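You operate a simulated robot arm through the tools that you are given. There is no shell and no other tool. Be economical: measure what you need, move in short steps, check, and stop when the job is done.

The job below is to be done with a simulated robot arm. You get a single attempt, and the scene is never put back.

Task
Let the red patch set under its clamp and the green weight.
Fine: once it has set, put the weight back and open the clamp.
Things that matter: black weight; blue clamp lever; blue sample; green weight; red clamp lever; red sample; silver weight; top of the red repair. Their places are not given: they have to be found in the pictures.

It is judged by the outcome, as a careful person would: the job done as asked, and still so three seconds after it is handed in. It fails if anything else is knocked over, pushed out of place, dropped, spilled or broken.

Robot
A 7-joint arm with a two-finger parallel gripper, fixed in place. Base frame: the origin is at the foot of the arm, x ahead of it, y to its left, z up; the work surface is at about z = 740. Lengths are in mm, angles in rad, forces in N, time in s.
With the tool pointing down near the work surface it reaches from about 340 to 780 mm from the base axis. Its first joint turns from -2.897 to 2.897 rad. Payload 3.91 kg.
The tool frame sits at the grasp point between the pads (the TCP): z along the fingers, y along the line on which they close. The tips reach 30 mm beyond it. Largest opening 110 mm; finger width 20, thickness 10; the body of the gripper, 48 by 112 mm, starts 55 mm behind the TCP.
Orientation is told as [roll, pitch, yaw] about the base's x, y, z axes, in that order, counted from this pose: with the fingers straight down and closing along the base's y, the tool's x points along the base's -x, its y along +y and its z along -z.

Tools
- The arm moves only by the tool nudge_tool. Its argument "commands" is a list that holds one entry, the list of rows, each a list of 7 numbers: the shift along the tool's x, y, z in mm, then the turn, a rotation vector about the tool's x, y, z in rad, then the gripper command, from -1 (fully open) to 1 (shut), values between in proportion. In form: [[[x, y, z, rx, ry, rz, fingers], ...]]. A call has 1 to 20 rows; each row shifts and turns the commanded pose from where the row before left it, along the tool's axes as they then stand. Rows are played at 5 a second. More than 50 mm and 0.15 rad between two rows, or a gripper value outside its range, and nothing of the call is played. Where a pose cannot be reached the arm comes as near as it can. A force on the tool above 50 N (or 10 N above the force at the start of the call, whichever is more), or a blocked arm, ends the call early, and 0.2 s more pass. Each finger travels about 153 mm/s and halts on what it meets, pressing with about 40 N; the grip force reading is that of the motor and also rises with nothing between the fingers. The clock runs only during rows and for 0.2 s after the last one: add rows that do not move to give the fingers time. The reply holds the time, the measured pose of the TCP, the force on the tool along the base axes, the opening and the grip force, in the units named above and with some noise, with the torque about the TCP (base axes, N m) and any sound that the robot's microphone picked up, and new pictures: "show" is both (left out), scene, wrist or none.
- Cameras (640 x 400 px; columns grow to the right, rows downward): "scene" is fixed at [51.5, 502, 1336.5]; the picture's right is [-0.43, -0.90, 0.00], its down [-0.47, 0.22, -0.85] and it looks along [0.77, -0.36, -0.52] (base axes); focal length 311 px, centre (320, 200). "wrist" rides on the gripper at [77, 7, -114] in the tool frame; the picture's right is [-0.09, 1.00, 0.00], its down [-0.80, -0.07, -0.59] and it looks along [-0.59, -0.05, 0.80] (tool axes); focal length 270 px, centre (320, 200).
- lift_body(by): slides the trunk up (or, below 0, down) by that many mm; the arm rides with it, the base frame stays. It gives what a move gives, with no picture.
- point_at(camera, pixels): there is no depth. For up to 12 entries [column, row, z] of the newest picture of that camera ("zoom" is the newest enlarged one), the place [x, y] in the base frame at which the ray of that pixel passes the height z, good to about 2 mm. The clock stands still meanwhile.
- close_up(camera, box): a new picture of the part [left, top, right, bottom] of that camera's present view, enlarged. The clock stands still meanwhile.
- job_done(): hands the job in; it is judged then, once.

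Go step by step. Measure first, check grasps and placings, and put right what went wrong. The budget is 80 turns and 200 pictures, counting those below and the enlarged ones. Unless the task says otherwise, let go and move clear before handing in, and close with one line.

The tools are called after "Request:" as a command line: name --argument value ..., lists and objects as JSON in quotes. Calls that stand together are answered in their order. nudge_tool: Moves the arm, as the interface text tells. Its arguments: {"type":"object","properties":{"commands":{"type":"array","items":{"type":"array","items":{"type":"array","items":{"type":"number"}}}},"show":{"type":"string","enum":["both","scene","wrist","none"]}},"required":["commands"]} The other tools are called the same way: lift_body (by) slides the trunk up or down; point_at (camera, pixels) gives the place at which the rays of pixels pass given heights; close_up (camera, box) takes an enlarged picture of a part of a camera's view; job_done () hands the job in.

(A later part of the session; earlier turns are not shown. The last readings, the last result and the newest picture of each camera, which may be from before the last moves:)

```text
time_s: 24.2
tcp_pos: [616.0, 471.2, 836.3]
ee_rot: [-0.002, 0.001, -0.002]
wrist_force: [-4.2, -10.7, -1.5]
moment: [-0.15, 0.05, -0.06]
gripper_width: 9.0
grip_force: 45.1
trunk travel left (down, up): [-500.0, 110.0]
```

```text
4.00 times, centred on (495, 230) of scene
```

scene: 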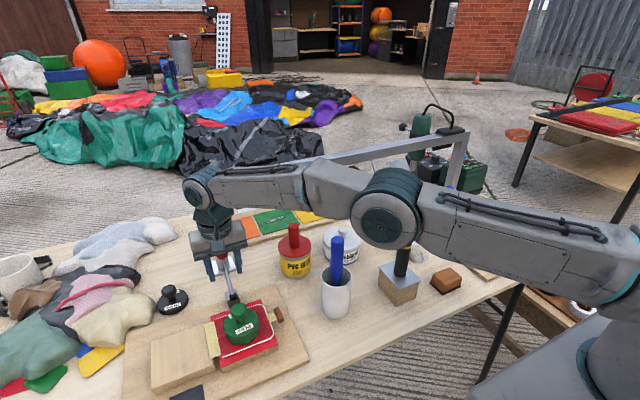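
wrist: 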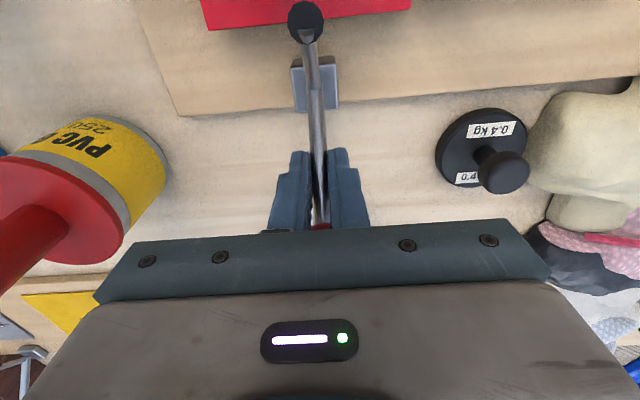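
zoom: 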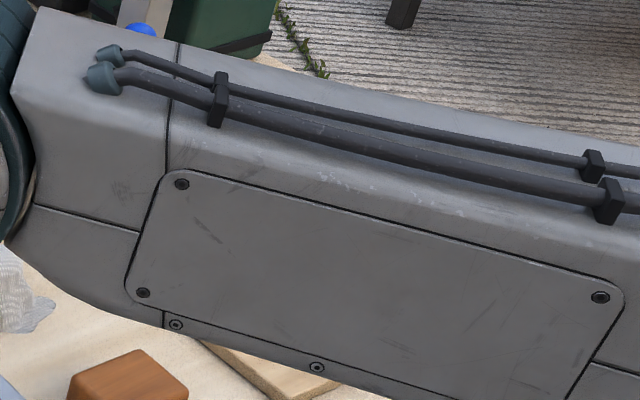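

Lever shaft gripped (9 mm). Starting the arc about the pivot toward the sample in small steps.

Request:
nudge_tool --commands '[[[4, -0.8, -3, 0, 0, 0, 0.8], [4, 0, -2.5, 0, 0, 0, 0.8], [4, 0, -2, 0, 0, 0, 0.8], [0, 0, 0, 0, 0, 0, 0.8]]]'

```text
time_s: 25.2
tcp_pos: [602.6, 472.0, 844.9]
ee_rot: [0.001, 0.0, 0.001]
wrist_force: [-0.1, -0.6, 0.0]
moment: [-0.02, 0.0, -0.01]
gripper_width: 11.1
grip_force: 0.5
trunk travel left (down, up): [-500.0, 110.0]
```

scene: 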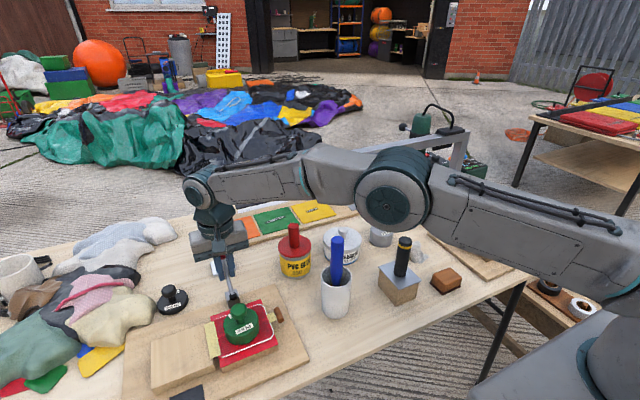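
wrist: 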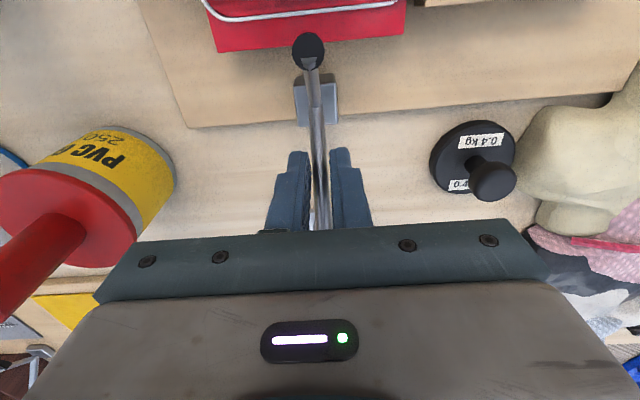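

The 0.8 command left the fingers 11 mm apart, so the lever was not dragged. Going back and gripping fully.

Request:
nudge_tool --commands '[[[-5, 0, 4, 0, 0, 0, 0.8], [-5, 0, 3, 0, 0, 0, 0.8], [0, 0, 0, 0, 0, 0, 1], [0, 0, 0, 0, 0, 0, 1], [0, 0, 0, 0, 0, 0, 1], [4, 0, -3, 0, 0, 0, 1], [4, 0, -2.5, 0, 0, 0, 1], [4, 0, -2, 0, 0, 0, 1]]]'

```text
time_s: 27.0
tcp_pos: [605.4, 471.1, 841.8]
ee_rot: [-0.003, -0.001, -0.002]
wrist_force: [21.8, 6.9, -9.9]
moment: [0.19, -1.49, 0.05]
gripper_width: 9.2
grip_force: 44.4
trunk travel left (down, up): [-500.0, 110.0]
```

scene: 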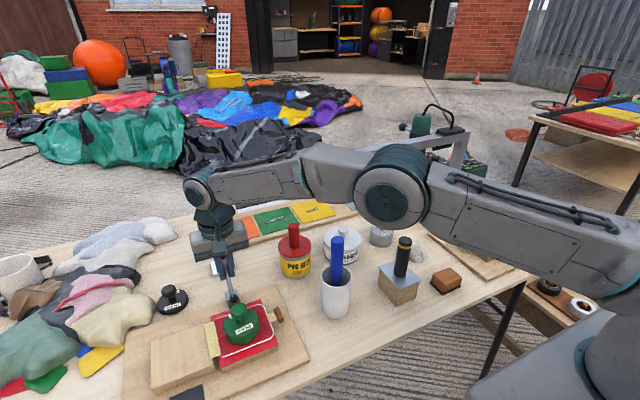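
wrist: 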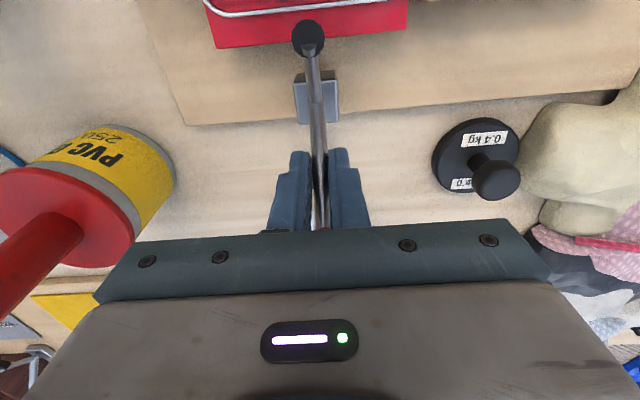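

The lever resists with about 24 N. Continuing the arc a few steps to see whether it turns.

Request:
nudge_tool --commands '[[[4, 0, -2, 0, 0, 0, 1], [4, 0, -2, 0, 0, 0, 1], [4, 0, -1.5, 0, 0, 0, 1]]]'

Request:
close_up --camera "scene" --box '[180, 240, 290, 340]'

```text
time_s: 27.8
tcp_pos: [591.0, 470.6, 847.5]
ee_rot: [-0.002, 0.0, -0.001]
wrist_force: [24.2, -0.4, -4.2]
moment: [-0.05, -1.55, 0.02]
gripper_width: 9.2
grip_force: 44.7
trunk travel left (down, up): [-500.0, 110.0]
```

scene: 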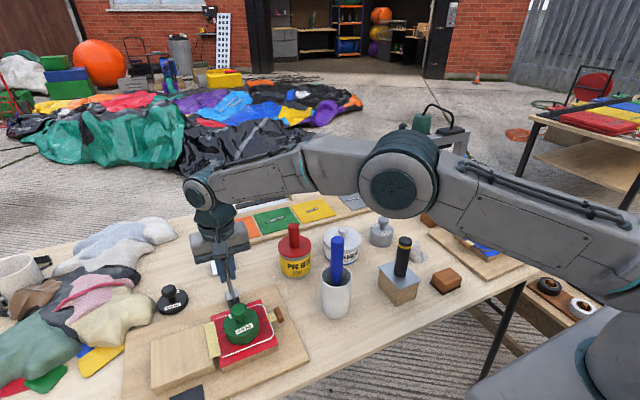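
wrist: 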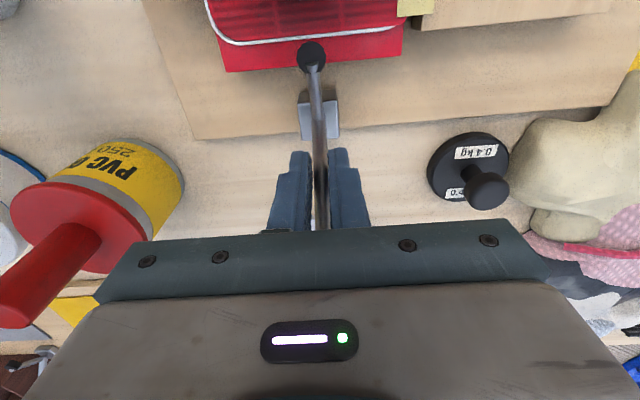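

```text
4.00 times, centred on (235, 290) of scene
```

zoom: 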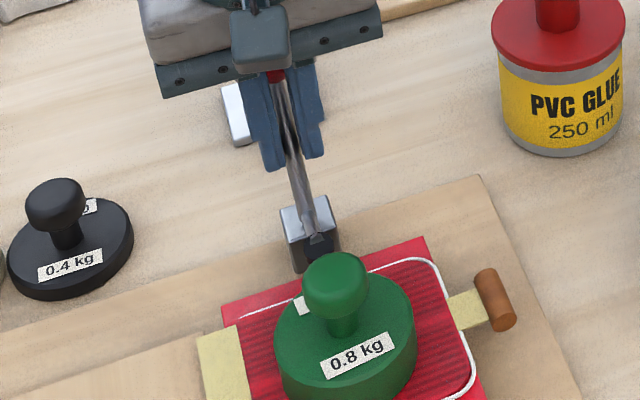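

The lever is turning and the foot is coming down (zoom 315,242). Continuing over the top.

Request:
nudge_tool --commands '[[[4, 0, -1, 0, 0, 0, 1], [4, 0, -0.5, 0, 0, 0, 1], [4, 0, 0, 0, 0, 0, 1], [4, 0, 0, 0, 0, 0, 1]]]'

Request:
close_up --camera "scene" --box '[180, 240, 290, 340]'

```text
time_s: 28.8
tcp_pos: [573.5, 469.8, 851.3]
ee_rot: [0.001, 0.001, -0.002]
wrist_force: [-0.2, -0.4, 0.6]
moment: [-0.02, -0.03, -0.04]
gripper_width: 0.2
grip_force: 37.9
trunk travel left (down, up): [-500.0, 110.0]
```

scene: 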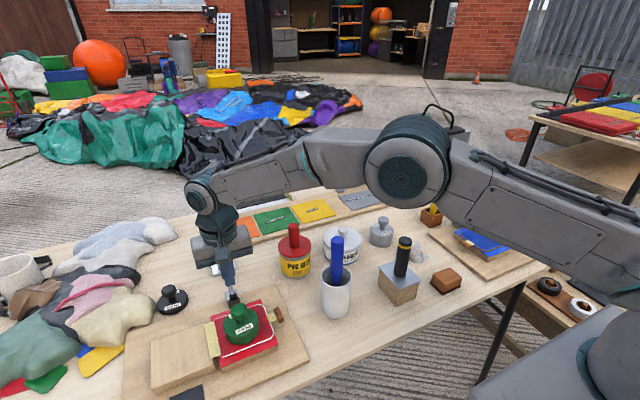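
wrist: 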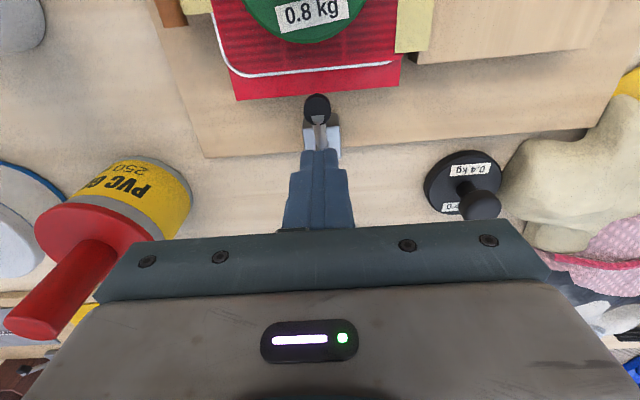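

```text
4.00 times, centred on (235, 290) of scene
```

zoom: 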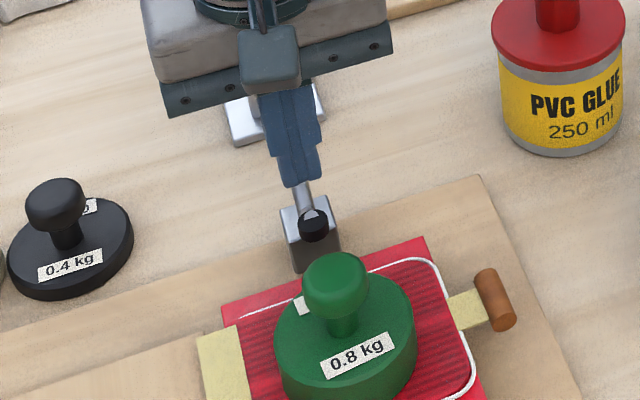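

The lever slipped out and sprang back. A positive hook is better: I'll rise, turn the gripper 90° so one finger goes behind the shaft, and draw it over.

Request:
nudge_tool --commands '[[[0, 0, -40, 0, 0, 0, 1], [0, 0, -40, 0, 0, 0, 0.6], [0, 0, 0, 0, 0, -0.1428, 0.4], [0, 0, 0, 0, 0, -0.1428, 0.4], [0, 0, 0, 0, 0, -0.1428, 0.4], [0, 0, 0, 0, 0, -0.1428, 0.4], [0, 0, 0, 0, 0, -0.1428, 0.4], [0, 0, 0, 0, 0, -0.1428, 0.4], [0, 0, 0, 0, 0, -0.1428, 0.4], [0, 0, 0, 0, 0, -0.1428, 0.4], [0, 0, 0, 0, 0, -0.1428, 0.4], [0, 0, 0, 0, 0, -0.1428, 0.4], [0, 0, 0, 0, 0, -0.1428, 0.4], [0, 0, 0, 0, 0, 0, 0.4]]]'

Request:
close_up --camera "scene" --box '[150, 210, 310, 340]'

```text
time_s: 31.8
tcp_pos: [573.0, 469.0, 931.3]
ee_rot: [0.0, 0.0, 1.573]
wrist_force: [0.4, 0.0, 0.4]
moment: [0.0, 0.06, 0.0]
gripper_width: 33.0
grip_force: 0.0
trunk travel left (down, up): [-500.0, 110.0]
```

scene: 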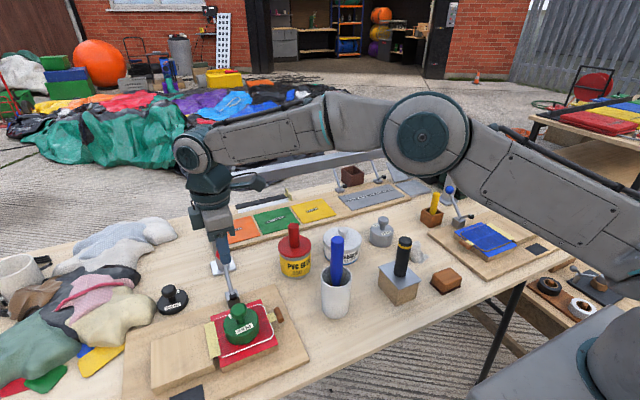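
wrist: 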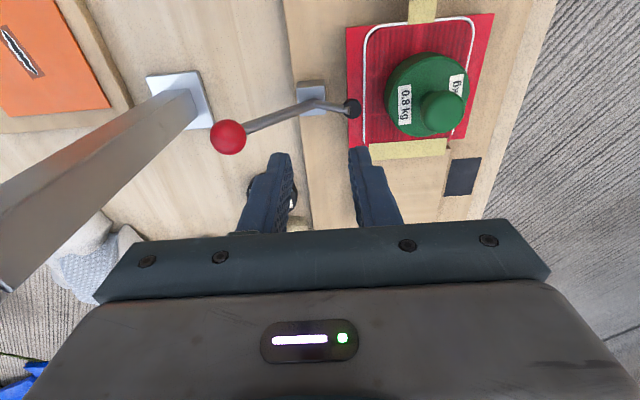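

```text
3.08 times, centred on (230, 275) of scene
```

zoom: 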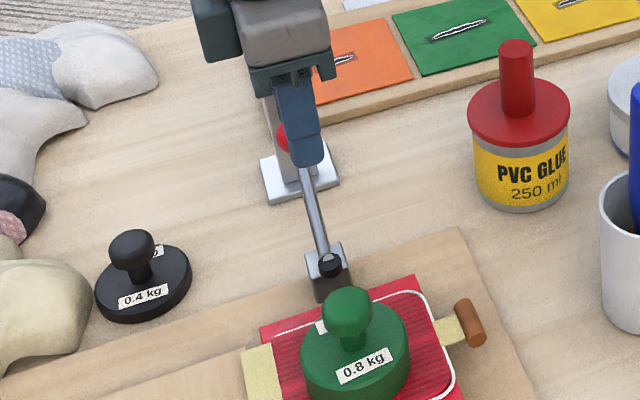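

Now tool −y is base +x and tool −x is base +y. Plan: open to 70 mm, come down beside the lever at (618,430,850), slide to y=471 so the far finger is behind the ball, then pull toward −x.

Request:
nudge_tool --commands '[[[19, -22, 0, 0, 0, 0, 0.0], [20, -23, 0, 0, 0, 0, -0.28], [0, 0, 40, 0, 0, 0, -0.28], [0, 0, 41, 0, 0, 0, -0.28], [0, 0, 0, 0, 0, 0, -0.28]]]'

Request:
close_up --camera "scene" --box '[150, 210, 310, 340]'

```text
time_s: 33.0
tcp_pos: [618.6, 433.5, 850.7]
ee_rot: [0.0, -0.001, 1.57]
wrist_force: [-0.7, 0.3, -0.2]
moment: [0.0, -0.03, -0.04]
gripper_width: 70.4
grip_force: 0.0
trunk travel left (down, up): [-500.0, 110.0]
```

scene: 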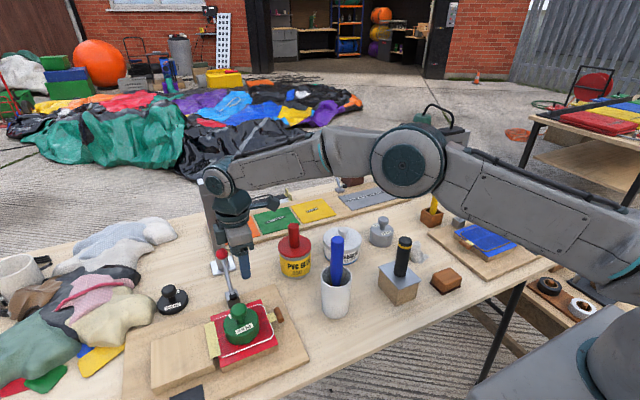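
wrist: 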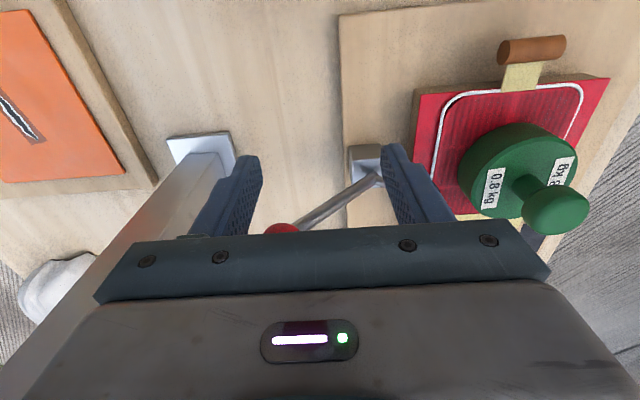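

```text
3.08 times, centred on (230, 275) of scene
```

zoom: 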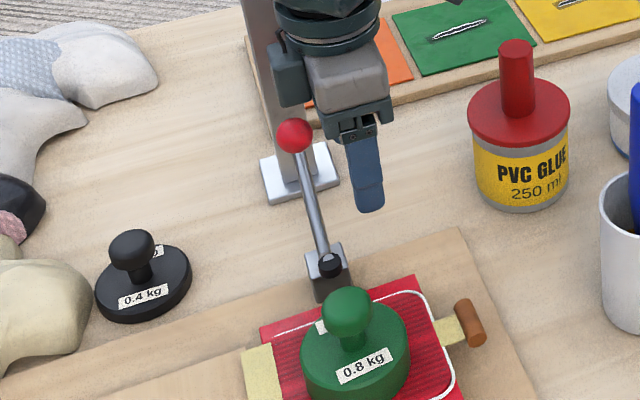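

Clear on all sides. Opening a bit more (80 mm) and sliding along +y to straddle the lever.

Request:
nudge_tool --commands '[[[0, 0, 0, 0, 0, 0, -0.46], [-12, 0, 0, 0, 0, 0, -0.46], [-13, 0, 0, 0, 0, 0, -0.46], [-13, 0, 0, 0, 0, 0, -0.46], [0, 0, 0, 0, 0, 0, -0.46]]]'

Request:
close_up --camera "scene" --box '[150, 210, 310, 340]'

```text
time_s: 34.2
tcp_pos: [619.5, 470.0, 850.2]
ee_rot: [0.0, 0.0, 1.57]
wrist_force: [-0.3, 1.1, 0.0]
moment: [-0.03, 0.03, 0.0]
gripper_width: 80.4
grip_force: 0.1
trunk travel left (down, up): [-500.0, 110.0]
```

scene: 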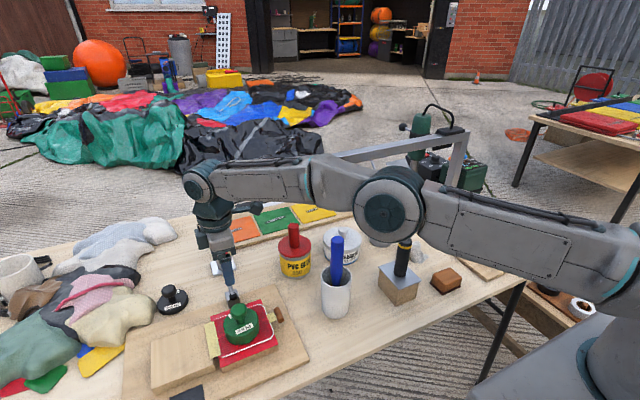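
wrist: 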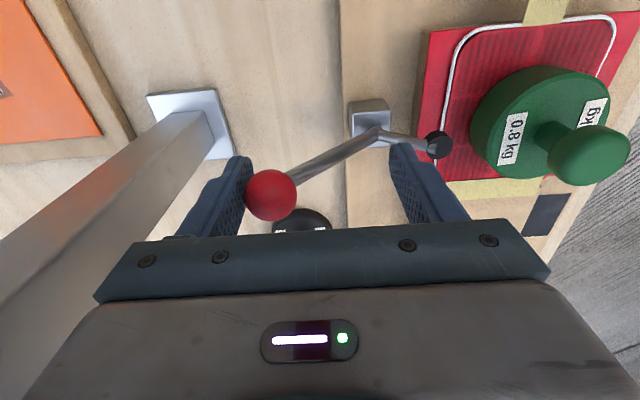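

```text
3.08 times, centred on (230, 275) of scene
```

zoom: 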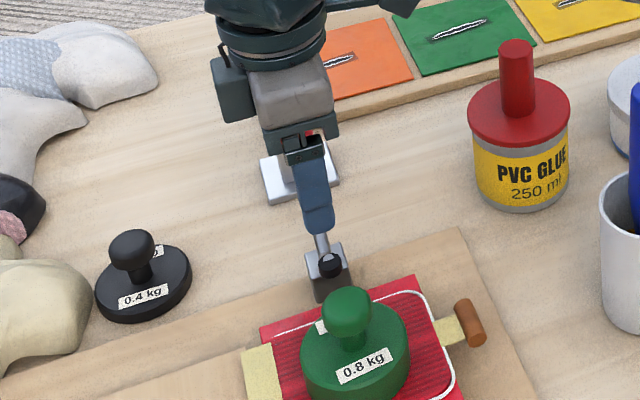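

The ball (270,195) sits just inside the far finger. Pulling toward −x (tool +y).

Request:
nudge_tool --commands '[[[0, 6, 0, 0, 0, 0, -0.46], [0, 6, 0, 0, 0, 0, -0.46], [0, 6, 0, 0, 0, 0, -0.46], [0, 6, 0, 0, 0, 0, -0.46], [0, 6, 0, 0, 0, 0, -0.46], [0, 0, 0, 0, 0, 0, -0.46]]]'

Request:
close_up --camera "scene" --box '[150, 210, 310, 340]'

```text
time_s: 35.6
tcp_pos: [588.3, 470.9, 849.8]
ee_rot: [0.0, 0.0, 1.57]
wrist_force: [0.6, -0.2, 0.0]
moment: [0.0, -0.01, -0.02]
gripper_width: 80.5
grip_force: 0.1
trunk travel left (down, up): [-500.0, 110.0]
```

scene: 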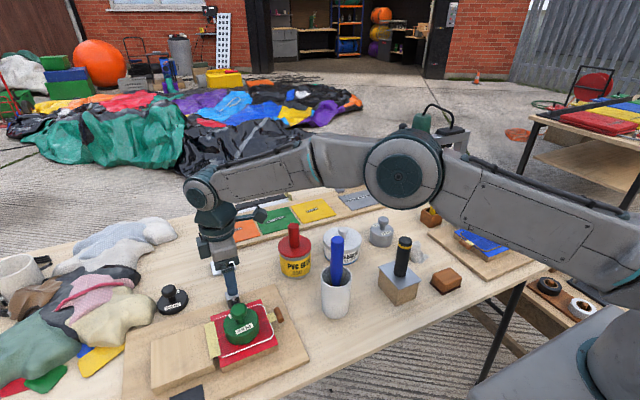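
wrist: 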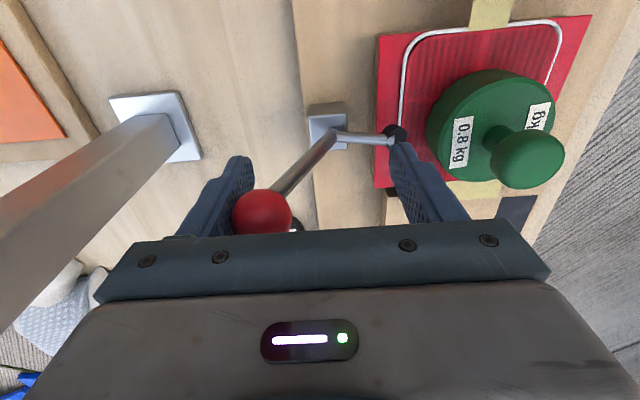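

```text
3.08 times, centred on (230, 275) of scene
```

zoom: 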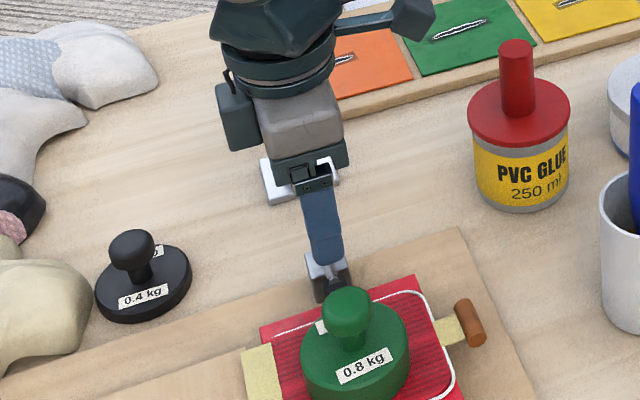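

Ball is following and the foot is lower. Continuing.

Request:
nudge_tool --commands '[[[0, 5, 0, 0, 0, 0, -0.46], [0, 5, 0, 0, 0, 0, -0.46], [0, 5, 0, 0, 0, 0, -0.46], [0, 0, 0, 0, 0, 0, -0.46]]]'

Request:
close_up --camera "scene" --box '[150, 210, 310, 340]'

```text
time_s: 36.6
tcp_pos: [573.2, 471.3, 850.9]
ee_rot: [0.001, 0.001, 1.57]
wrist_force: [0.1, 0.0, 0.4]
moment: [0.0, 0.03, 0.02]
gripper_width: 80.4
grip_force: 0.2
trunk travel left (down, up): [-500.0, 110.0]
```

scene: 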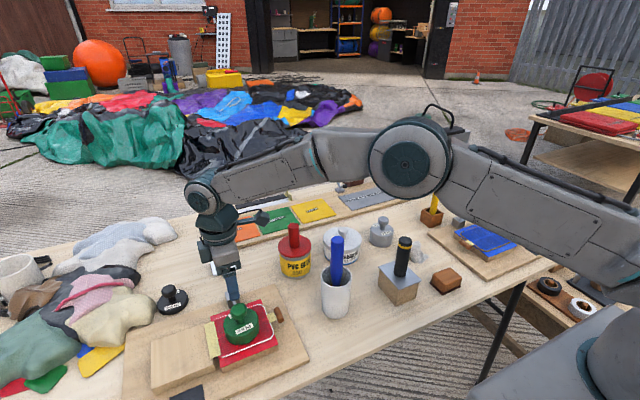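
wrist: 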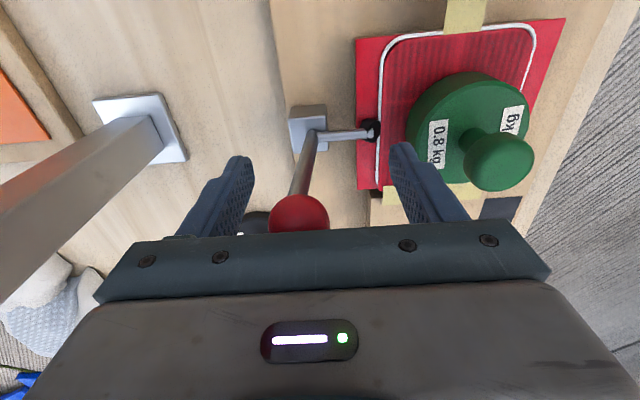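

```text
3.08 times, centred on (230, 275) of scene
```

zoom: 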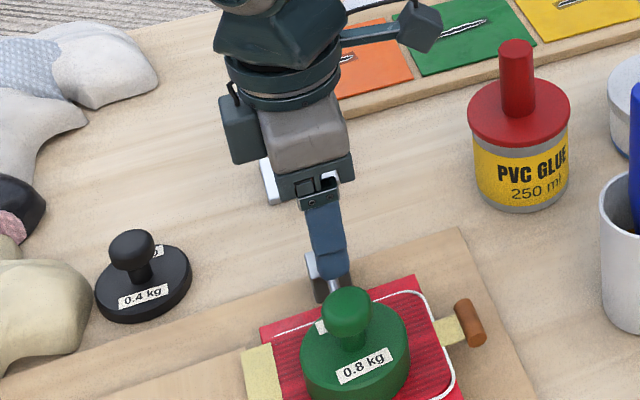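

The lever has gone over centre: the ball now leads the far finger by a gap and the foot sits on the sample edge. Pushing on a little until it firmly stops.

Request:
nudge_tool --commands '[[[0, 5, 0, 0, 0, 0, -0.46], [0, 5, 0, 0, 0, 0, -0.46], [0, 4, 0, 0, 0, 0, -0.46], [0, 0, 0, 0, 0, 0, -0.46]]]' --show "wrist"

Request:
close_up --camera "wrist" --box '[200, 60, 560, 260]'

```text
time_s: 37.6
tcp_pos: [559.2, 468.7, 851.0]
ee_rot: [0.0, 0.0, 1.572]
wrist_force: [-0.7, -0.9, -0.3]
moment: [-0.02, -0.01, 0.01]
gripper_width: 80.6
grip_force: 0.0
trunk travel left (down, up): [-500.0, 110.0]
```

wrist: 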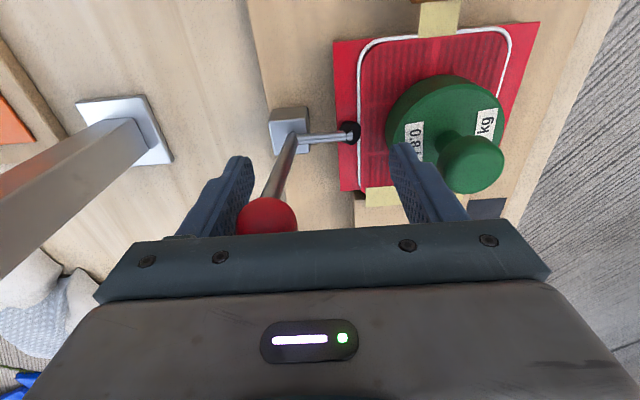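

```text
1.78 times, centred on (380, 160) of wrist
```

zoom: 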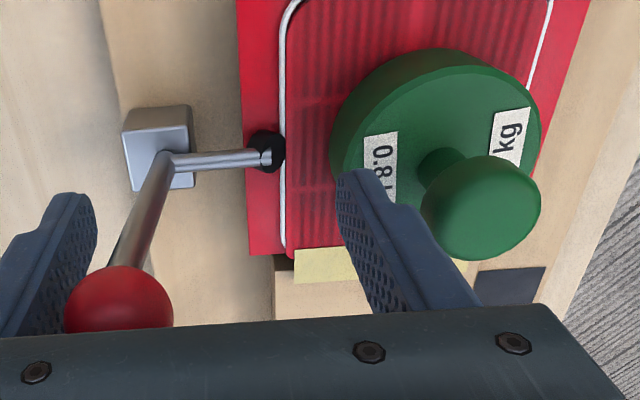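

Foot seems down and arm horizontal; a firm check: narrow the fingers slightly and press the ball a few mm more, watching force.

Request:
nudge_tool --commands '[[[0, 0, 0, 0, 0, 0, -0.28], [0, 2, 0, 0, 0, 0, -0.28], [0, 2, 0, 0, 0, 0, -0.28]]]' --show "wrist"

Request:
close_up --camera "scene" --box '[180, 240, 290, 340]'

```text
time_s: 38.4
tcp_pos: [557.3, 469.3, 850.1]
ee_rot: [-0.003, 0.001, 1.57]
wrist_force: [12.0, 1.8, 2.2]
moment: [0.0, 0.2, -0.01]
gripper_width: 76.0
grip_force: 5.8
trunk travel left (down, up): [-500.0, 110.0]
```

wrist: 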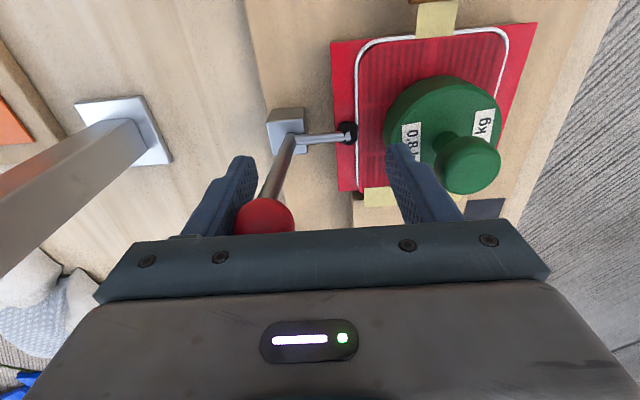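

```text
4.00 times, centred on (235, 290) of scene
```

zoom: 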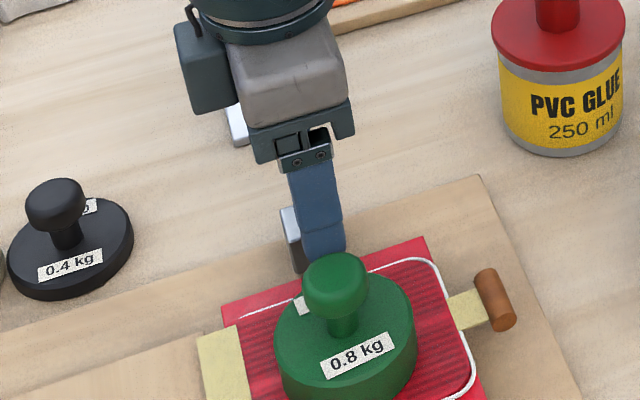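

The lever is at its stop (12 N). Backing off and rising clear to view the clamp and patch.

Request:
nudge_tool --commands '[[[0, -6, 0, 0, 0, 0, -0.46], [0, -4, 0, 0, 0, 0, -0.46], [0, 0, -40, 0, 0, 0, -0.46], [0, 0, -40, 0, 0, 0, -0.46], [40, 0, -20, 0, 0, 0, -0.46], [45, 0, 0, 0, 0, 0, -0.46], [0, 0, 0, 0, 0, 0, -0.46]]]'

Request:
close_up --camera "scene" --box '[150, 220, 310, 340]'

Request:
close_up --camera "scene" --box '[420, 120, 560, 270]'

```text
time_s: 40.0
tcp_pos: [565.5, 384.0, 947.9]
ee_rot: [0.002, 0.0, 1.57]
wrist_force: [-0.3, -0.4, 0.0]
moment: [-0.01, -0.01, 0.0]
gripper_width: 80.0
grip_force: 0.0
trunk travel left (down, up): [-500.0, 110.0]
```

scene: 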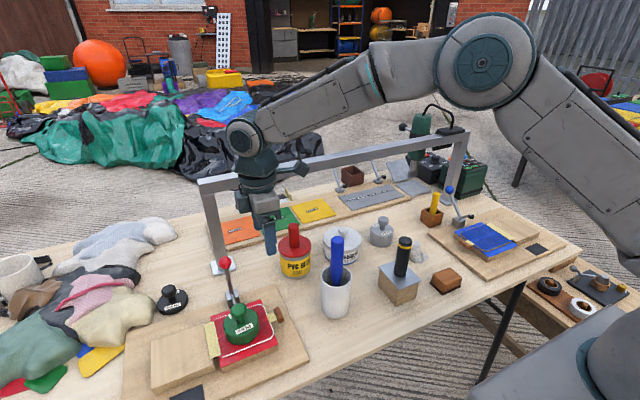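
wrist: 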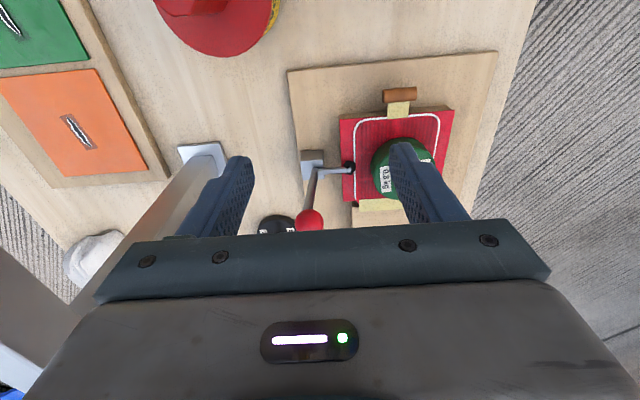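

```text
3.33 times, centred on (230, 280) of scene
```

zoom: 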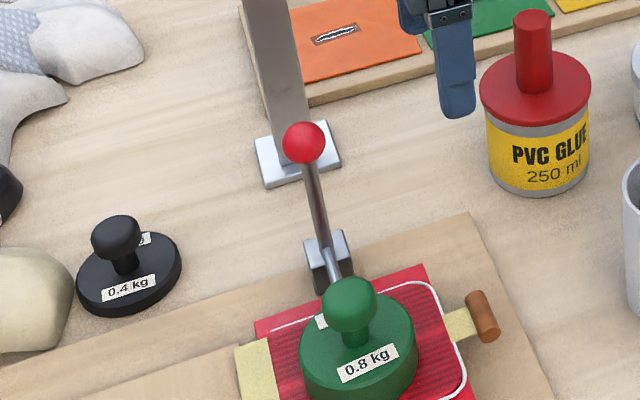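

```text
2.67 times, centred on (490, 195) of scene
```

zoom: 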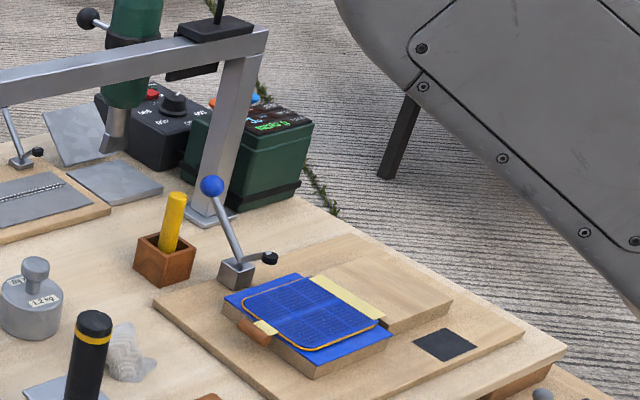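

The clamp is closed with the foot on the patch edge and the lever upright and staying. The red bead is white while the blue one is amber. I'll wait and watch, turning the gripper back meanwhile.

Request:
nudge_tool --commands '[[[0, 0, 0, 0, 0, 0.1428, -0.2], [0, 0, 0, 0, 0, 0.1428, 0.05], [0, 0, 0, 0, 0, 0.1428, 0.05], [0, 0, 0, 0, 0, 0.1428, 0.05], [0, 0, 0, 0, 0, 0.1428, 0.05], [0, 0, 0, 0, 0, 0.1428, 0.05], [0, 0, 0, 0, 0, 0.1428, 0.05], [0, 0, 0, 0, 0, 0.1428, 0.05], [0, 0, 0, 0, 0, 0.1428, 0.05], [0, 0, 0, 0, 0, 0.1428, 0.05], [0, 0, 0, 0, 0, 0.1428, 0.05], [0, 0, 0, 0, 0, 0, 0.05], [0, 0, 0, 0, 0, 0, 0.05], [0, 0, 0, 0, 0, 0, 0.05], [0, 0, 0, 0, 0, 0, 0.05], [0, 0, 0, 0, 0, 0, 0.05], [0, 0, 0, 0, 0, 0, 0.05], [0, 0, 0, 0, 0, 0, 0.05], [0, 0, 0, 0, 0, 0, 0.05], [0, 0, 0, 0, 0, 0, 0.05]]]' --show "none"

Request:
close_up --camera "scene" --box '[180, 280, 300, 370]'

```text
time_s: 44.2
tcp_pos: [565.4, 384.6, 949.8]
ee_rot: [0.001, -0.001, 0.0]
wrist_force: [0.7, -0.5, 0.7]
moment: [0.02, 0.03, 0.03]
gripper_width: 52.4
grip_force: 0.1
trunk travel left (down, up): [-500.0, 110.0]
```

```text
4.44 times, centred on (240, 325) of scene
```

zoom: 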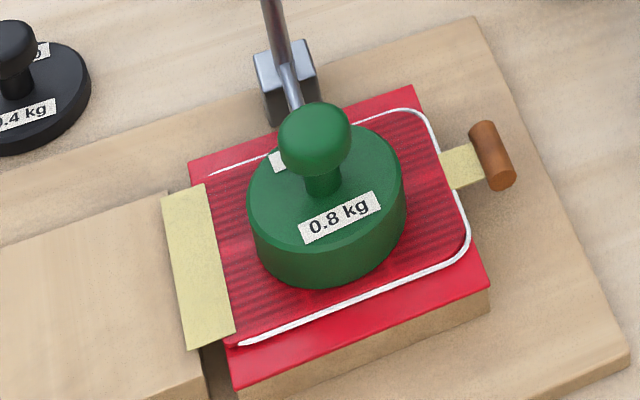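

No change yet beyond the white bead. Waiting longer.

Request:
nudge_tool --commands '[[[0, 0, 0, 0, 0, 0, 0.05], [0, 0, 0, 0, 0, 0, 0.05], [0, 0, 0, 0, 0, 0, 0.05], [0, 0, 0, 0, 0, 0, 0.05], [0, 0, 0, 0, 0, 0, 0.05], [0, 0, 0, 0, 0, 0, 0.05], [0, 0, 0, 0, 0, 0, 0.05], [0, 0, 0, 0, 0, 0, 0.05], [0, 0, 0, 0, 0, 0, 0.05], [0, 0, 0, 0, 0, 0, 0.05], [0, 0, 0, 0, 0, 0, 0.05], [0, 0, 0, 0, 0, 0, 0.05], [0, 0, 0, 0, 0, 0, 0.05], [0, 0, 0, 0, 0, 0, 0.05], [0, 0, 0, 0, 0, 0, 0.05], [0, 0, 0, 0, 0, 0, 0.05], [0, 0, 0, 0, 0, 0, 0.05], [0, 0, 0, 0, 0, 0, 0.05], [0, 0, 0, 0, 0, 0, 0.05], [0, 0, 0, 0, 0, 0, 0.05]]]' --show "none"

Request:
nudge_tool --commands '[[[0, 0, 0, 0, 0, 0, 0.05], [0, 0, 0, 0, 0, 0, 0.05], [0, 0, 0, 0, 0, 0, 0.05], [0, 0, 0, 0, 0, 0, 0.05], [0, 0, 0, 0, 0, 0, 0.05], [0, 0, 0, 0, 0, 0, 0.05], [0, 0, 0, 0, 0, 0, 0.05], [0, 0, 0, 0, 0, 0, 0.05], [0, 0, 0, 0, 0, 0, 0.05], [0, 0, 0, 0, 0, 0, 0.05], [0, 0, 0, 0, 0, 0, 0.05], [0, 0, 0, 0, 0, 0, 0.05], [0, 0, 0, 0, 0, 0, 0.05], [0, 0, 0, 0, 0, 0, 0.05], [0, 0, 0, 0, 0, 0, 0.05], [0, 0, 0, 0, 0, 0, 0.05], [0, 0, 0, 0, 0, 0, 0.05], [0, 0, 0, 0, 0, 0, 0.05], [0, 0, 0, 0, 0, 0, 0.05], [0, 0, 0, 0, 0, 0, 0.05]]]' --show "scene"

Request:
close_up --camera "scene" --box '[180, 280, 300, 370]'

Request:
close_up --camera "scene" --box '[420, 150, 500, 200]'

```text
time_s: 48.4
tcp_pos: [565.4, 385.2, 950.7]
ee_rot: [-0.001, 0.001, 0.0]
wrist_force: [-0.8, 0.8, -0.6]
moment: [0.0, -0.02, 0.0]
gripper_width: 52.4
grip_force: 0.1
trunk travel left (down, up): [-500.0, 110.0]
```

```text
time_s: 52.6
tcp_pos: [564.9, 384.7, 950.4]
ee_rot: [-0.001, -0.001, -0.001]
wrist_force: [0.3, -0.1, -0.1]
moment: [-0.04, 0.01, 0.01]
gripper_width: 52.3
grip_force: 0.1
trunk travel left (down, up): [-500.0, 110.0]
```

scene: 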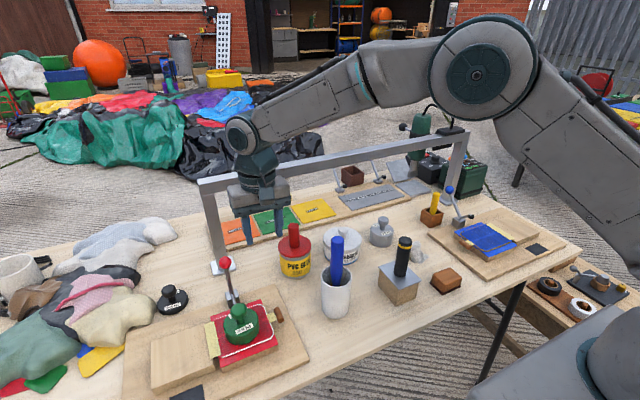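

```text
4.44 times, centred on (240, 325) of scene
```

zoom: 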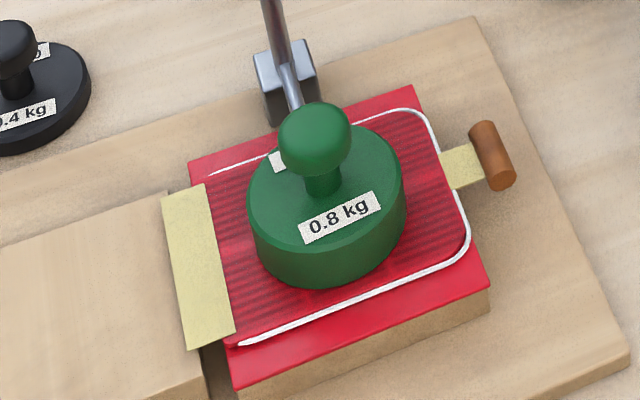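

```text
8.00 times, centred on (460, 175) of scene
```

zoom: 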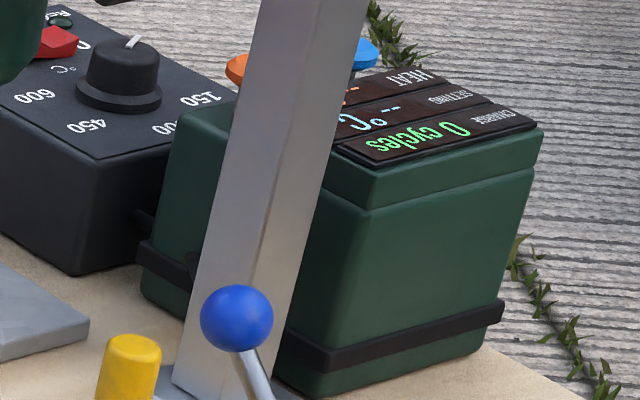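

Still the same at 52.6 s. The other box is only a heat unit. Waiting more, with looks in between, to see whether the bead changes again.

Request:
nudge_tool --commands '[[[0, 0, 0, 0, 0, 0, 0.05], [0, 0, 0, 0, 0, 0, 0.05], [0, 0, 0, 0, 0, 0, 0.05], [0, 0, 0, 0, 0, 0, 0.05], [0, 0, 0, 0, 0, 0, 0.05], [0, 0, 0, 0, 0, 0, 0.05], [0, 0, 0, 0, 0, 0, 0.05], [0, 0, 0, 0, 0, 0, 0.05], [0, 0, 0, 0, 0, 0, 0.05], [0, 0, 0, 0, 0, 0, 0.05], [0, 0, 0, 0, 0, 0, 0.05], [0, 0, 0, 0, 0, 0, 0.05], [0, 0, 0, 0, 0, 0, 0.05], [0, 0, 0, 0, 0, 0, 0.05], [0, 0, 0, 0, 0, 0, 0.05], [0, 0, 0, 0, 0, 0, 0.05], [0, 0, 0, 0, 0, 0, 0.05], [0, 0, 0, 0, 0, 0, 0.05], [0, 0, 0, 0, 0, 0, 0.05], [0, 0, 0, 0, 0, 0, 0.05]]]' --show "none"

Request:
nudge_tool --commands '[[[0, 0, 0, 0, 0, 0, 0.05], [0, 0, 0, 0, 0, 0, 0.05], [0, 0, 0, 0, 0, 0, 0.05], [0, 0, 0, 0, 0, 0, 0.05], [0, 0, 0, 0, 0, 0, 0.05], [0, 0, 0, 0, 0, 0, 0.05], [0, 0, 0, 0, 0, 0, 0.05], [0, 0, 0, 0, 0, 0, 0.05], [0, 0, 0, 0, 0, 0, 0.05], [0, 0, 0, 0, 0, 0, 0.05], [0, 0, 0, 0, 0, 0, 0.05], [0, 0, 0, 0, 0, 0, 0.05], [0, 0, 0, 0, 0, 0, 0.05], [0, 0, 0, 0, 0, 0, 0.05], [0, 0, 0, 0, 0, 0, 0.05], [0, 0, 0, 0, 0, 0, 0.05], [0, 0, 0, 0, 0, 0, 0.05], [0, 0, 0, 0, 0, 0, 0.05], [0, 0, 0, 0, 0, 0, 0.05], [0, 0, 0, 0, 0, 0, 0.05]]]' --show "none"

Request:
close_up --camera "scene" --box '[180, 280, 300, 370]'

Request:
nudge_tool --commands '[[[0, 0, 0, 0, 0, 0, 0.05], [0, 0, 0, 0, 0, 0, 0.05], [0, 0, 0, 0, 0, 0, 0.05], [0, 0, 0, 0, 0, 0, 0.05], [0, 0, 0, 0, 0, 0, 0.05], [0, 0, 0, 0, 0, 0, 0.05], [0, 0, 0, 0, 0, 0, 0.05], [0, 0, 0, 0, 0, 0, 0.05], [0, 0, 0, 0, 0, 0, 0.05], [0, 0, 0, 0, 0, 0, 0.05], [0, 0, 0, 0, 0, 0, 0.05], [0, 0, 0, 0, 0, 0, 0.05], [0, 0, 0, 0, 0, 0, 0.05], [0, 0, 0, 0, 0, 0, 0.05], [0, 0, 0, 0, 0, 0, 0.05], [0, 0, 0, 0, 0, 0, 0.05], [0, 0, 0, 0, 0, 0, 0.05], [0, 0, 0, 0, 0, 0, 0.05], [0, 0, 0, 0, 0, 0, 0.05], [0, 0, 0, 0, 0, 0, 0.05]]]' --show "none"

Request:
nudge_tool --commands '[[[0, 0, 0, 0, 0, 0, 0.05], [0, 0, 0, 0, 0, 0, 0.05], [0, 0, 0, 0, 0, 0, 0.05], [0, 0, 0, 0, 0, 0, 0.05], [0, 0, 0, 0, 0, 0, 0.05], [0, 0, 0, 0, 0, 0, 0.05], [0, 0, 0, 0, 0, 0, 0.05], [0, 0, 0, 0, 0, 0, 0.05], [0, 0, 0, 0, 0, 0, 0.05], [0, 0, 0, 0, 0, 0, 0.05], [0, 0, 0, 0, 0, 0, 0.05], [0, 0, 0, 0, 0, 0, 0.05], [0, 0, 0, 0, 0, 0, 0.05], [0, 0, 0, 0, 0, 0, 0.05], [0, 0, 0, 0, 0, 0, 0.05], [0, 0, 0, 0, 0, 0, 0.05], [0, 0, 0, 0, 0, 0, 0.05], [0, 0, 0, 0, 0, 0, 0.05], [0, 0, 0, 0, 0, 0, 0.05], [0, 0, 0, 0, 0, 0, 0.05]]]' --show "none"

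Request:
close_up --camera "scene" --box '[180, 280, 300, 370]'

```text
time_s: 56.8
tcp_pos: [566.9, 384.0, 950.2]
ee_rot: [0.0, 0.0, 0.0]
wrist_force: [-0.4, 0.3, -0.1]
moment: [-0.01, 0.0, 0.0]
gripper_width: 52.1
grip_force: 0.0
trunk travel left (down, up): [-500.0, 110.0]
```

```text
time_s: 61.0
tcp_pos: [566.3, 385.0, 951.3]
ee_rot: [-0.001, -0.001, 0.0]
wrist_force: [0.2, -0.3, -0.9]
moment: [0.02, -0.02, -0.02]
gripper_width: 52.3
grip_force: 0.0
trunk travel left (down, up): [-500.0, 110.0]
```

```text
4.44 times, centred on (240, 325) of scene
```

zoom: 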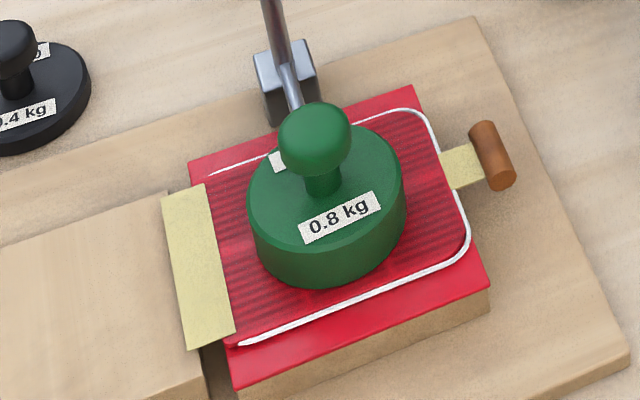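

```text
time_s: 65.2
tcp_pos: [566.1, 384.8, 950.9]
ee_rot: [0.0, 0.002, 0.0]
wrist_force: [0.1, 0.1, 0.5]
moment: [0.01, -0.01, -0.01]
gripper_width: 52.2
grip_force: 0.2
trunk travel left (down, up): [-500.0, 110.0]
```

```text
time_s: 69.4
tcp_pos: [566.3, 384.6, 949.6]
ee_rot: [-0.001, 0.0, 0.0]
wrist_force: [-0.8, -0.7, -0.4]
moment: [-0.01, 0.0, -0.03]
gripper_width: 52.4
grip_force: 0.1
trunk travel left (down, up): [-500.0, 110.0]
```

```text
4.44 times, centred on (240, 325) of scene
```

zoom: 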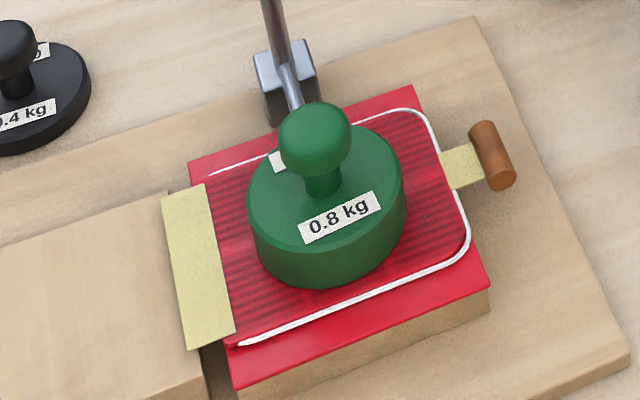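

Unchanged at 69 s. One more generous wait (about 25 s) for certainty.

Request:
nudge_tool --commands '[[[0, 0, 0, 0, 0, 0, 0.05], [0, 0, 0, 0, 0, 0, 0.05], [0, 0, 0, 0, 0, 0, 0.05], [0, 0, 0, 0, 0, 0, 0.05], [0, 0, 0, 0, 0, 0, 0.05], [0, 0, 0, 0, 0, 0, 0.05], [0, 0, 0, 0, 0, 0, 0.05], [0, 0, 0, 0, 0, 0, 0.05], [0, 0, 0, 0, 0, 0, 0.05], [0, 0, 0, 0, 0, 0, 0.05], [0, 0, 0, 0, 0, 0, 0.05], [0, 0, 0, 0, 0, 0, 0.05], [0, 0, 0, 0, 0, 0, 0.05], [0, 0, 0, 0, 0, 0, 0.05], [0, 0, 0, 0, 0, 0, 0.05], [0, 0, 0, 0, 0, 0, 0.05], [0, 0, 0, 0, 0, 0, 0.05], [0, 0, 0, 0, 0, 0, 0.05], [0, 0, 0, 0, 0, 0, 0.05], [0, 0, 0, 0, 0, 0, 0.05]]]' --show "none"

Request:
nudge_tool --commands '[[[0, 0, 0, 0, 0, 0, 0.05], [0, 0, 0, 0, 0, 0, 0.05], [0, 0, 0, 0, 0, 0, 0.05], [0, 0, 0, 0, 0, 0, 0.05], [0, 0, 0, 0, 0, 0, 0.05], [0, 0, 0, 0, 0, 0, 0.05], [0, 0, 0, 0, 0, 0, 0.05], [0, 0, 0, 0, 0, 0, 0.05], [0, 0, 0, 0, 0, 0, 0.05], [0, 0, 0, 0, 0, 0, 0.05], [0, 0, 0, 0, 0, 0, 0.05], [0, 0, 0, 0, 0, 0, 0.05], [0, 0, 0, 0, 0, 0, 0.05], [0, 0, 0, 0, 0, 0, 0.05], [0, 0, 0, 0, 0, 0, 0.05], [0, 0, 0, 0, 0, 0, 0.05], [0, 0, 0, 0, 0, 0, 0.05], [0, 0, 0, 0, 0, 0, 0.05], [0, 0, 0, 0, 0, 0, 0.05], [0, 0, 0, 0, 0, 0, 0.05]]]' --show "none"

Request:
nudge_tool --commands '[[[0, 0, 0, 0, 0, 0, 0.05], [0, 0, 0, 0, 0, 0, 0.05], [0, 0, 0, 0, 0, 0, 0.05], [0, 0, 0, 0, 0, 0, 0.05], [0, 0, 0, 0, 0, 0, 0.05], [0, 0, 0, 0, 0, 0, 0.05], [0, 0, 0, 0, 0, 0, 0.05], [0, 0, 0, 0, 0, 0, 0.05], [0, 0, 0, 0, 0, 0, 0.05], [0, 0, 0, 0, 0, 0, 0.05], [0, 0, 0, 0, 0, 0, 0.05], [0, 0, 0, 0, 0, 0, 0.05], [0, 0, 0, 0, 0, 0, 0.05], [0, 0, 0, 0, 0, 0, 0.05], [0, 0, 0, 0, 0, 0, 0.05], [0, 0, 0, 0, 0, 0, 0.05], [0, 0, 0, 0, 0, 0, 0.05], [0, 0, 0, 0, 0, 0, 0.05], [0, 0, 0, 0, 0, 0, 0.05], [0, 0, 0, 0, 0, 0, 0.05]]]' --show "none"

Request:
nudge_tool --commands '[[[0, 0, 0, 0, 0, 0, 0.05], [0, 0, 0, 0, 0, 0, 0.05], [0, 0, 0, 0, 0, 0, 0.05], [0, 0, 0, 0, 0, 0, 0.05], [0, 0, 0, 0, 0, 0, 0.05], [0, 0, 0, 0, 0, 0, 0.05], [0, 0, 0, 0, 0, 0, 0.05], [0, 0, 0, 0, 0, 0, 0.05], [0, 0, 0, 0, 0, 0, 0.05], [0, 0, 0, 0, 0, 0, 0.05], [0, 0, 0, 0, 0, 0, 0.05], [0, 0, 0, 0, 0, 0, 0.05], [0, 0, 0, 0, 0, 0, 0.05], [0, 0, 0, 0, 0, 0, 0.05], [0, 0, 0, 0, 0, 0, 0.05], [0, 0, 0, 0, 0, 0, 0.05], [0, 0, 0, 0, 0, 0, 0.05], [0, 0, 0, 0, 0, 0, 0.05], [0, 0, 0, 0, 0, 0, 0.05], [0, 0, 0, 0, 0, 0, 0.05]]]' --show "none"

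Request:
nudge_tool --commands '[[[0, 0, 0, 0, 0, 0, 0.05], [0, 0, 0, 0, 0, 0, 0.05], [0, 0, 0, 0, 0, 0, 0.05], [0, 0, 0, 0, 0, 0, 0.05], [0, 0, 0, 0, 0, 0, 0.05], [0, 0, 0, 0, 0, 0, 0.05], [0, 0, 0, 0, 0, 0, 0.05], [0, 0, 0, 0, 0, 0, 0.05], [0, 0, 0, 0, 0, 0, 0.05], [0, 0, 0, 0, 0, 0, 0.05], [0, 0, 0, 0, 0, 0, 0.05], [0, 0, 0, 0, 0, 0, 0.05], [0, 0, 0, 0, 0, 0, 0.05], [0, 0, 0, 0, 0, 0, 0.05], [0, 0, 0, 0, 0, 0, 0.05], [0, 0, 0, 0, 0, 0, 0.05], [0, 0, 0, 0, 0, 0, 0.05], [0, 0, 0, 0, 0, 0, 0.05], [0, 0, 0, 0, 0, 0, 0.05], [0, 0, 0, 0, 0, 0, 0.05]]]' --show "none"

Request:
nudge_tool --commands '[[[0, 0, 0, 0, 0, 0, 0.05], [0, 0, 0, 0, 0, 0, 0.05], [0, 0, 0, 0, 0, 0, 0.05], [0, 0, 0, 0, 0, 0, 0.05], [0, 0, 0, 0, 0, 0, 0.05], [0, 0, 0, 0, 0, 0, 0.05], [0, 0, 0, 0, 0, 0, 0.05], [0, 0, 0, 0, 0, 0, 0.05], [0, 0, 0, 0, 0, 0, 0.05], [0, 0, 0, 0, 0, 0, 0.05], [0, 0, 0, 0, 0, 0, 0.05], [0, 0, 0, 0, 0, 0, 0.05], [0, 0, 0, 0, 0, 0, 0.05], [0, 0, 0, 0, 0, 0, 0.05], [0, 0, 0, 0, 0, 0, 0.05], [0, 0, 0, 0, 0, 0, 0.05], [0, 0, 0, 0, 0, 0, 0.05], [0, 0, 0, 0, 0, 0, 0.05], [0, 0, 0, 0, 0, 0, 0.05], [0, 0, 0, 0, 0, 0, 0.05]]]' --show "scene"

Request:
close_up --camera "scene" --box '[180, 280, 300, 370]'

```text
time_s: 73.6
tcp_pos: [566.1, 385.1, 950.4]
ee_rot: [0.0, 0.0, -0.001]
wrist_force: [0.0, -0.2, -0.2]
moment: [-0.02, 0.0, 0.02]
gripper_width: 52.2
grip_force: 0.1
trunk travel left (down, up): [-500.0, 110.0]
```

```text
time_s: 77.8
tcp_pos: [566.9, 384.8, 951.5]
ee_rot: [0.0, -0.001, -0.001]
wrist_force: [0.1, 0.1, 0.4]
moment: [0.03, -0.01, 0.03]
gripper_width: 52.2
grip_force: 0.2
trunk travel left (down, up): [-500.0, 110.0]
```

```text
time_s: 82.0
tcp_pos: [566.7, 384.0, 949.8]
ee_rot: [0.0, 0.001, -0.001]
wrist_force: [0.0, 0.1, -0.3]
moment: [-0.01, -0.02, -0.02]
gripper_width: 52.6
grip_force: 0.1
trunk travel left (down, up): [-500.0, 110.0]
```

```text
time_s: 86.2
tcp_pos: [565.9, 384.4, 951.9]
ee_rot: [0.001, -0.001, 0.0]
wrist_force: [-0.1, -1.0, -0.3]
moment: [0.03, -0.01, 0.0]
gripper_width: 52.4
grip_force: 0.1
trunk travel left (down, up): [-500.0, 110.0]
```

```text
time_s: 90.4
tcp_pos: [565.3, 384.5, 951.0]
ee_rot: [0.0, 0.0, -0.001]
wrist_force: [0.0, 0.4, 0.5]
moment: [-0.01, -0.01, 0.01]
gripper_width: 52.0
grip_force: 0.0
trunk travel left (down, up): [-500.0, 110.0]
```

```text
time_s: 94.6
tcp_pos: [565.6, 384.2, 950.4]
ee_rot: [0.001, -0.001, -0.002]
wrist_force: [0.9, -0.5, -0.7]
moment: [-0.05, -0.01, -0.01]
gripper_width: 52.3
grip_force: 0.1
trunk travel left (down, up): [-500.0, 110.0]
```

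scene: 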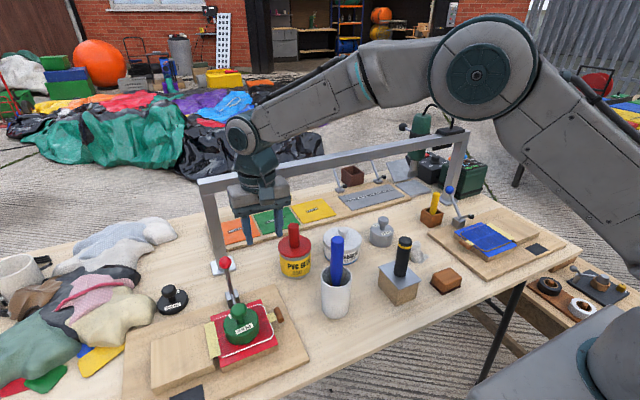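

```text
4.44 times, centred on (240, 325) of scene
```

zoom: 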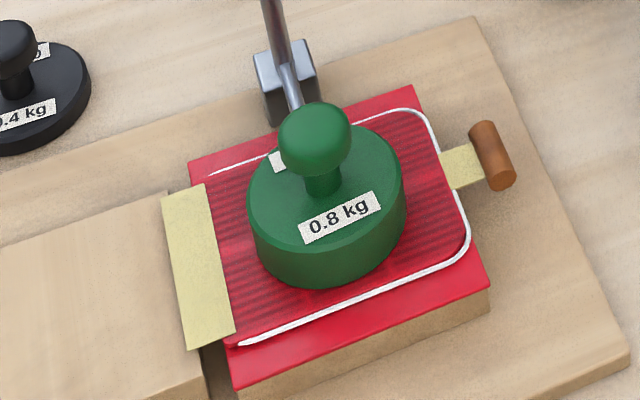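

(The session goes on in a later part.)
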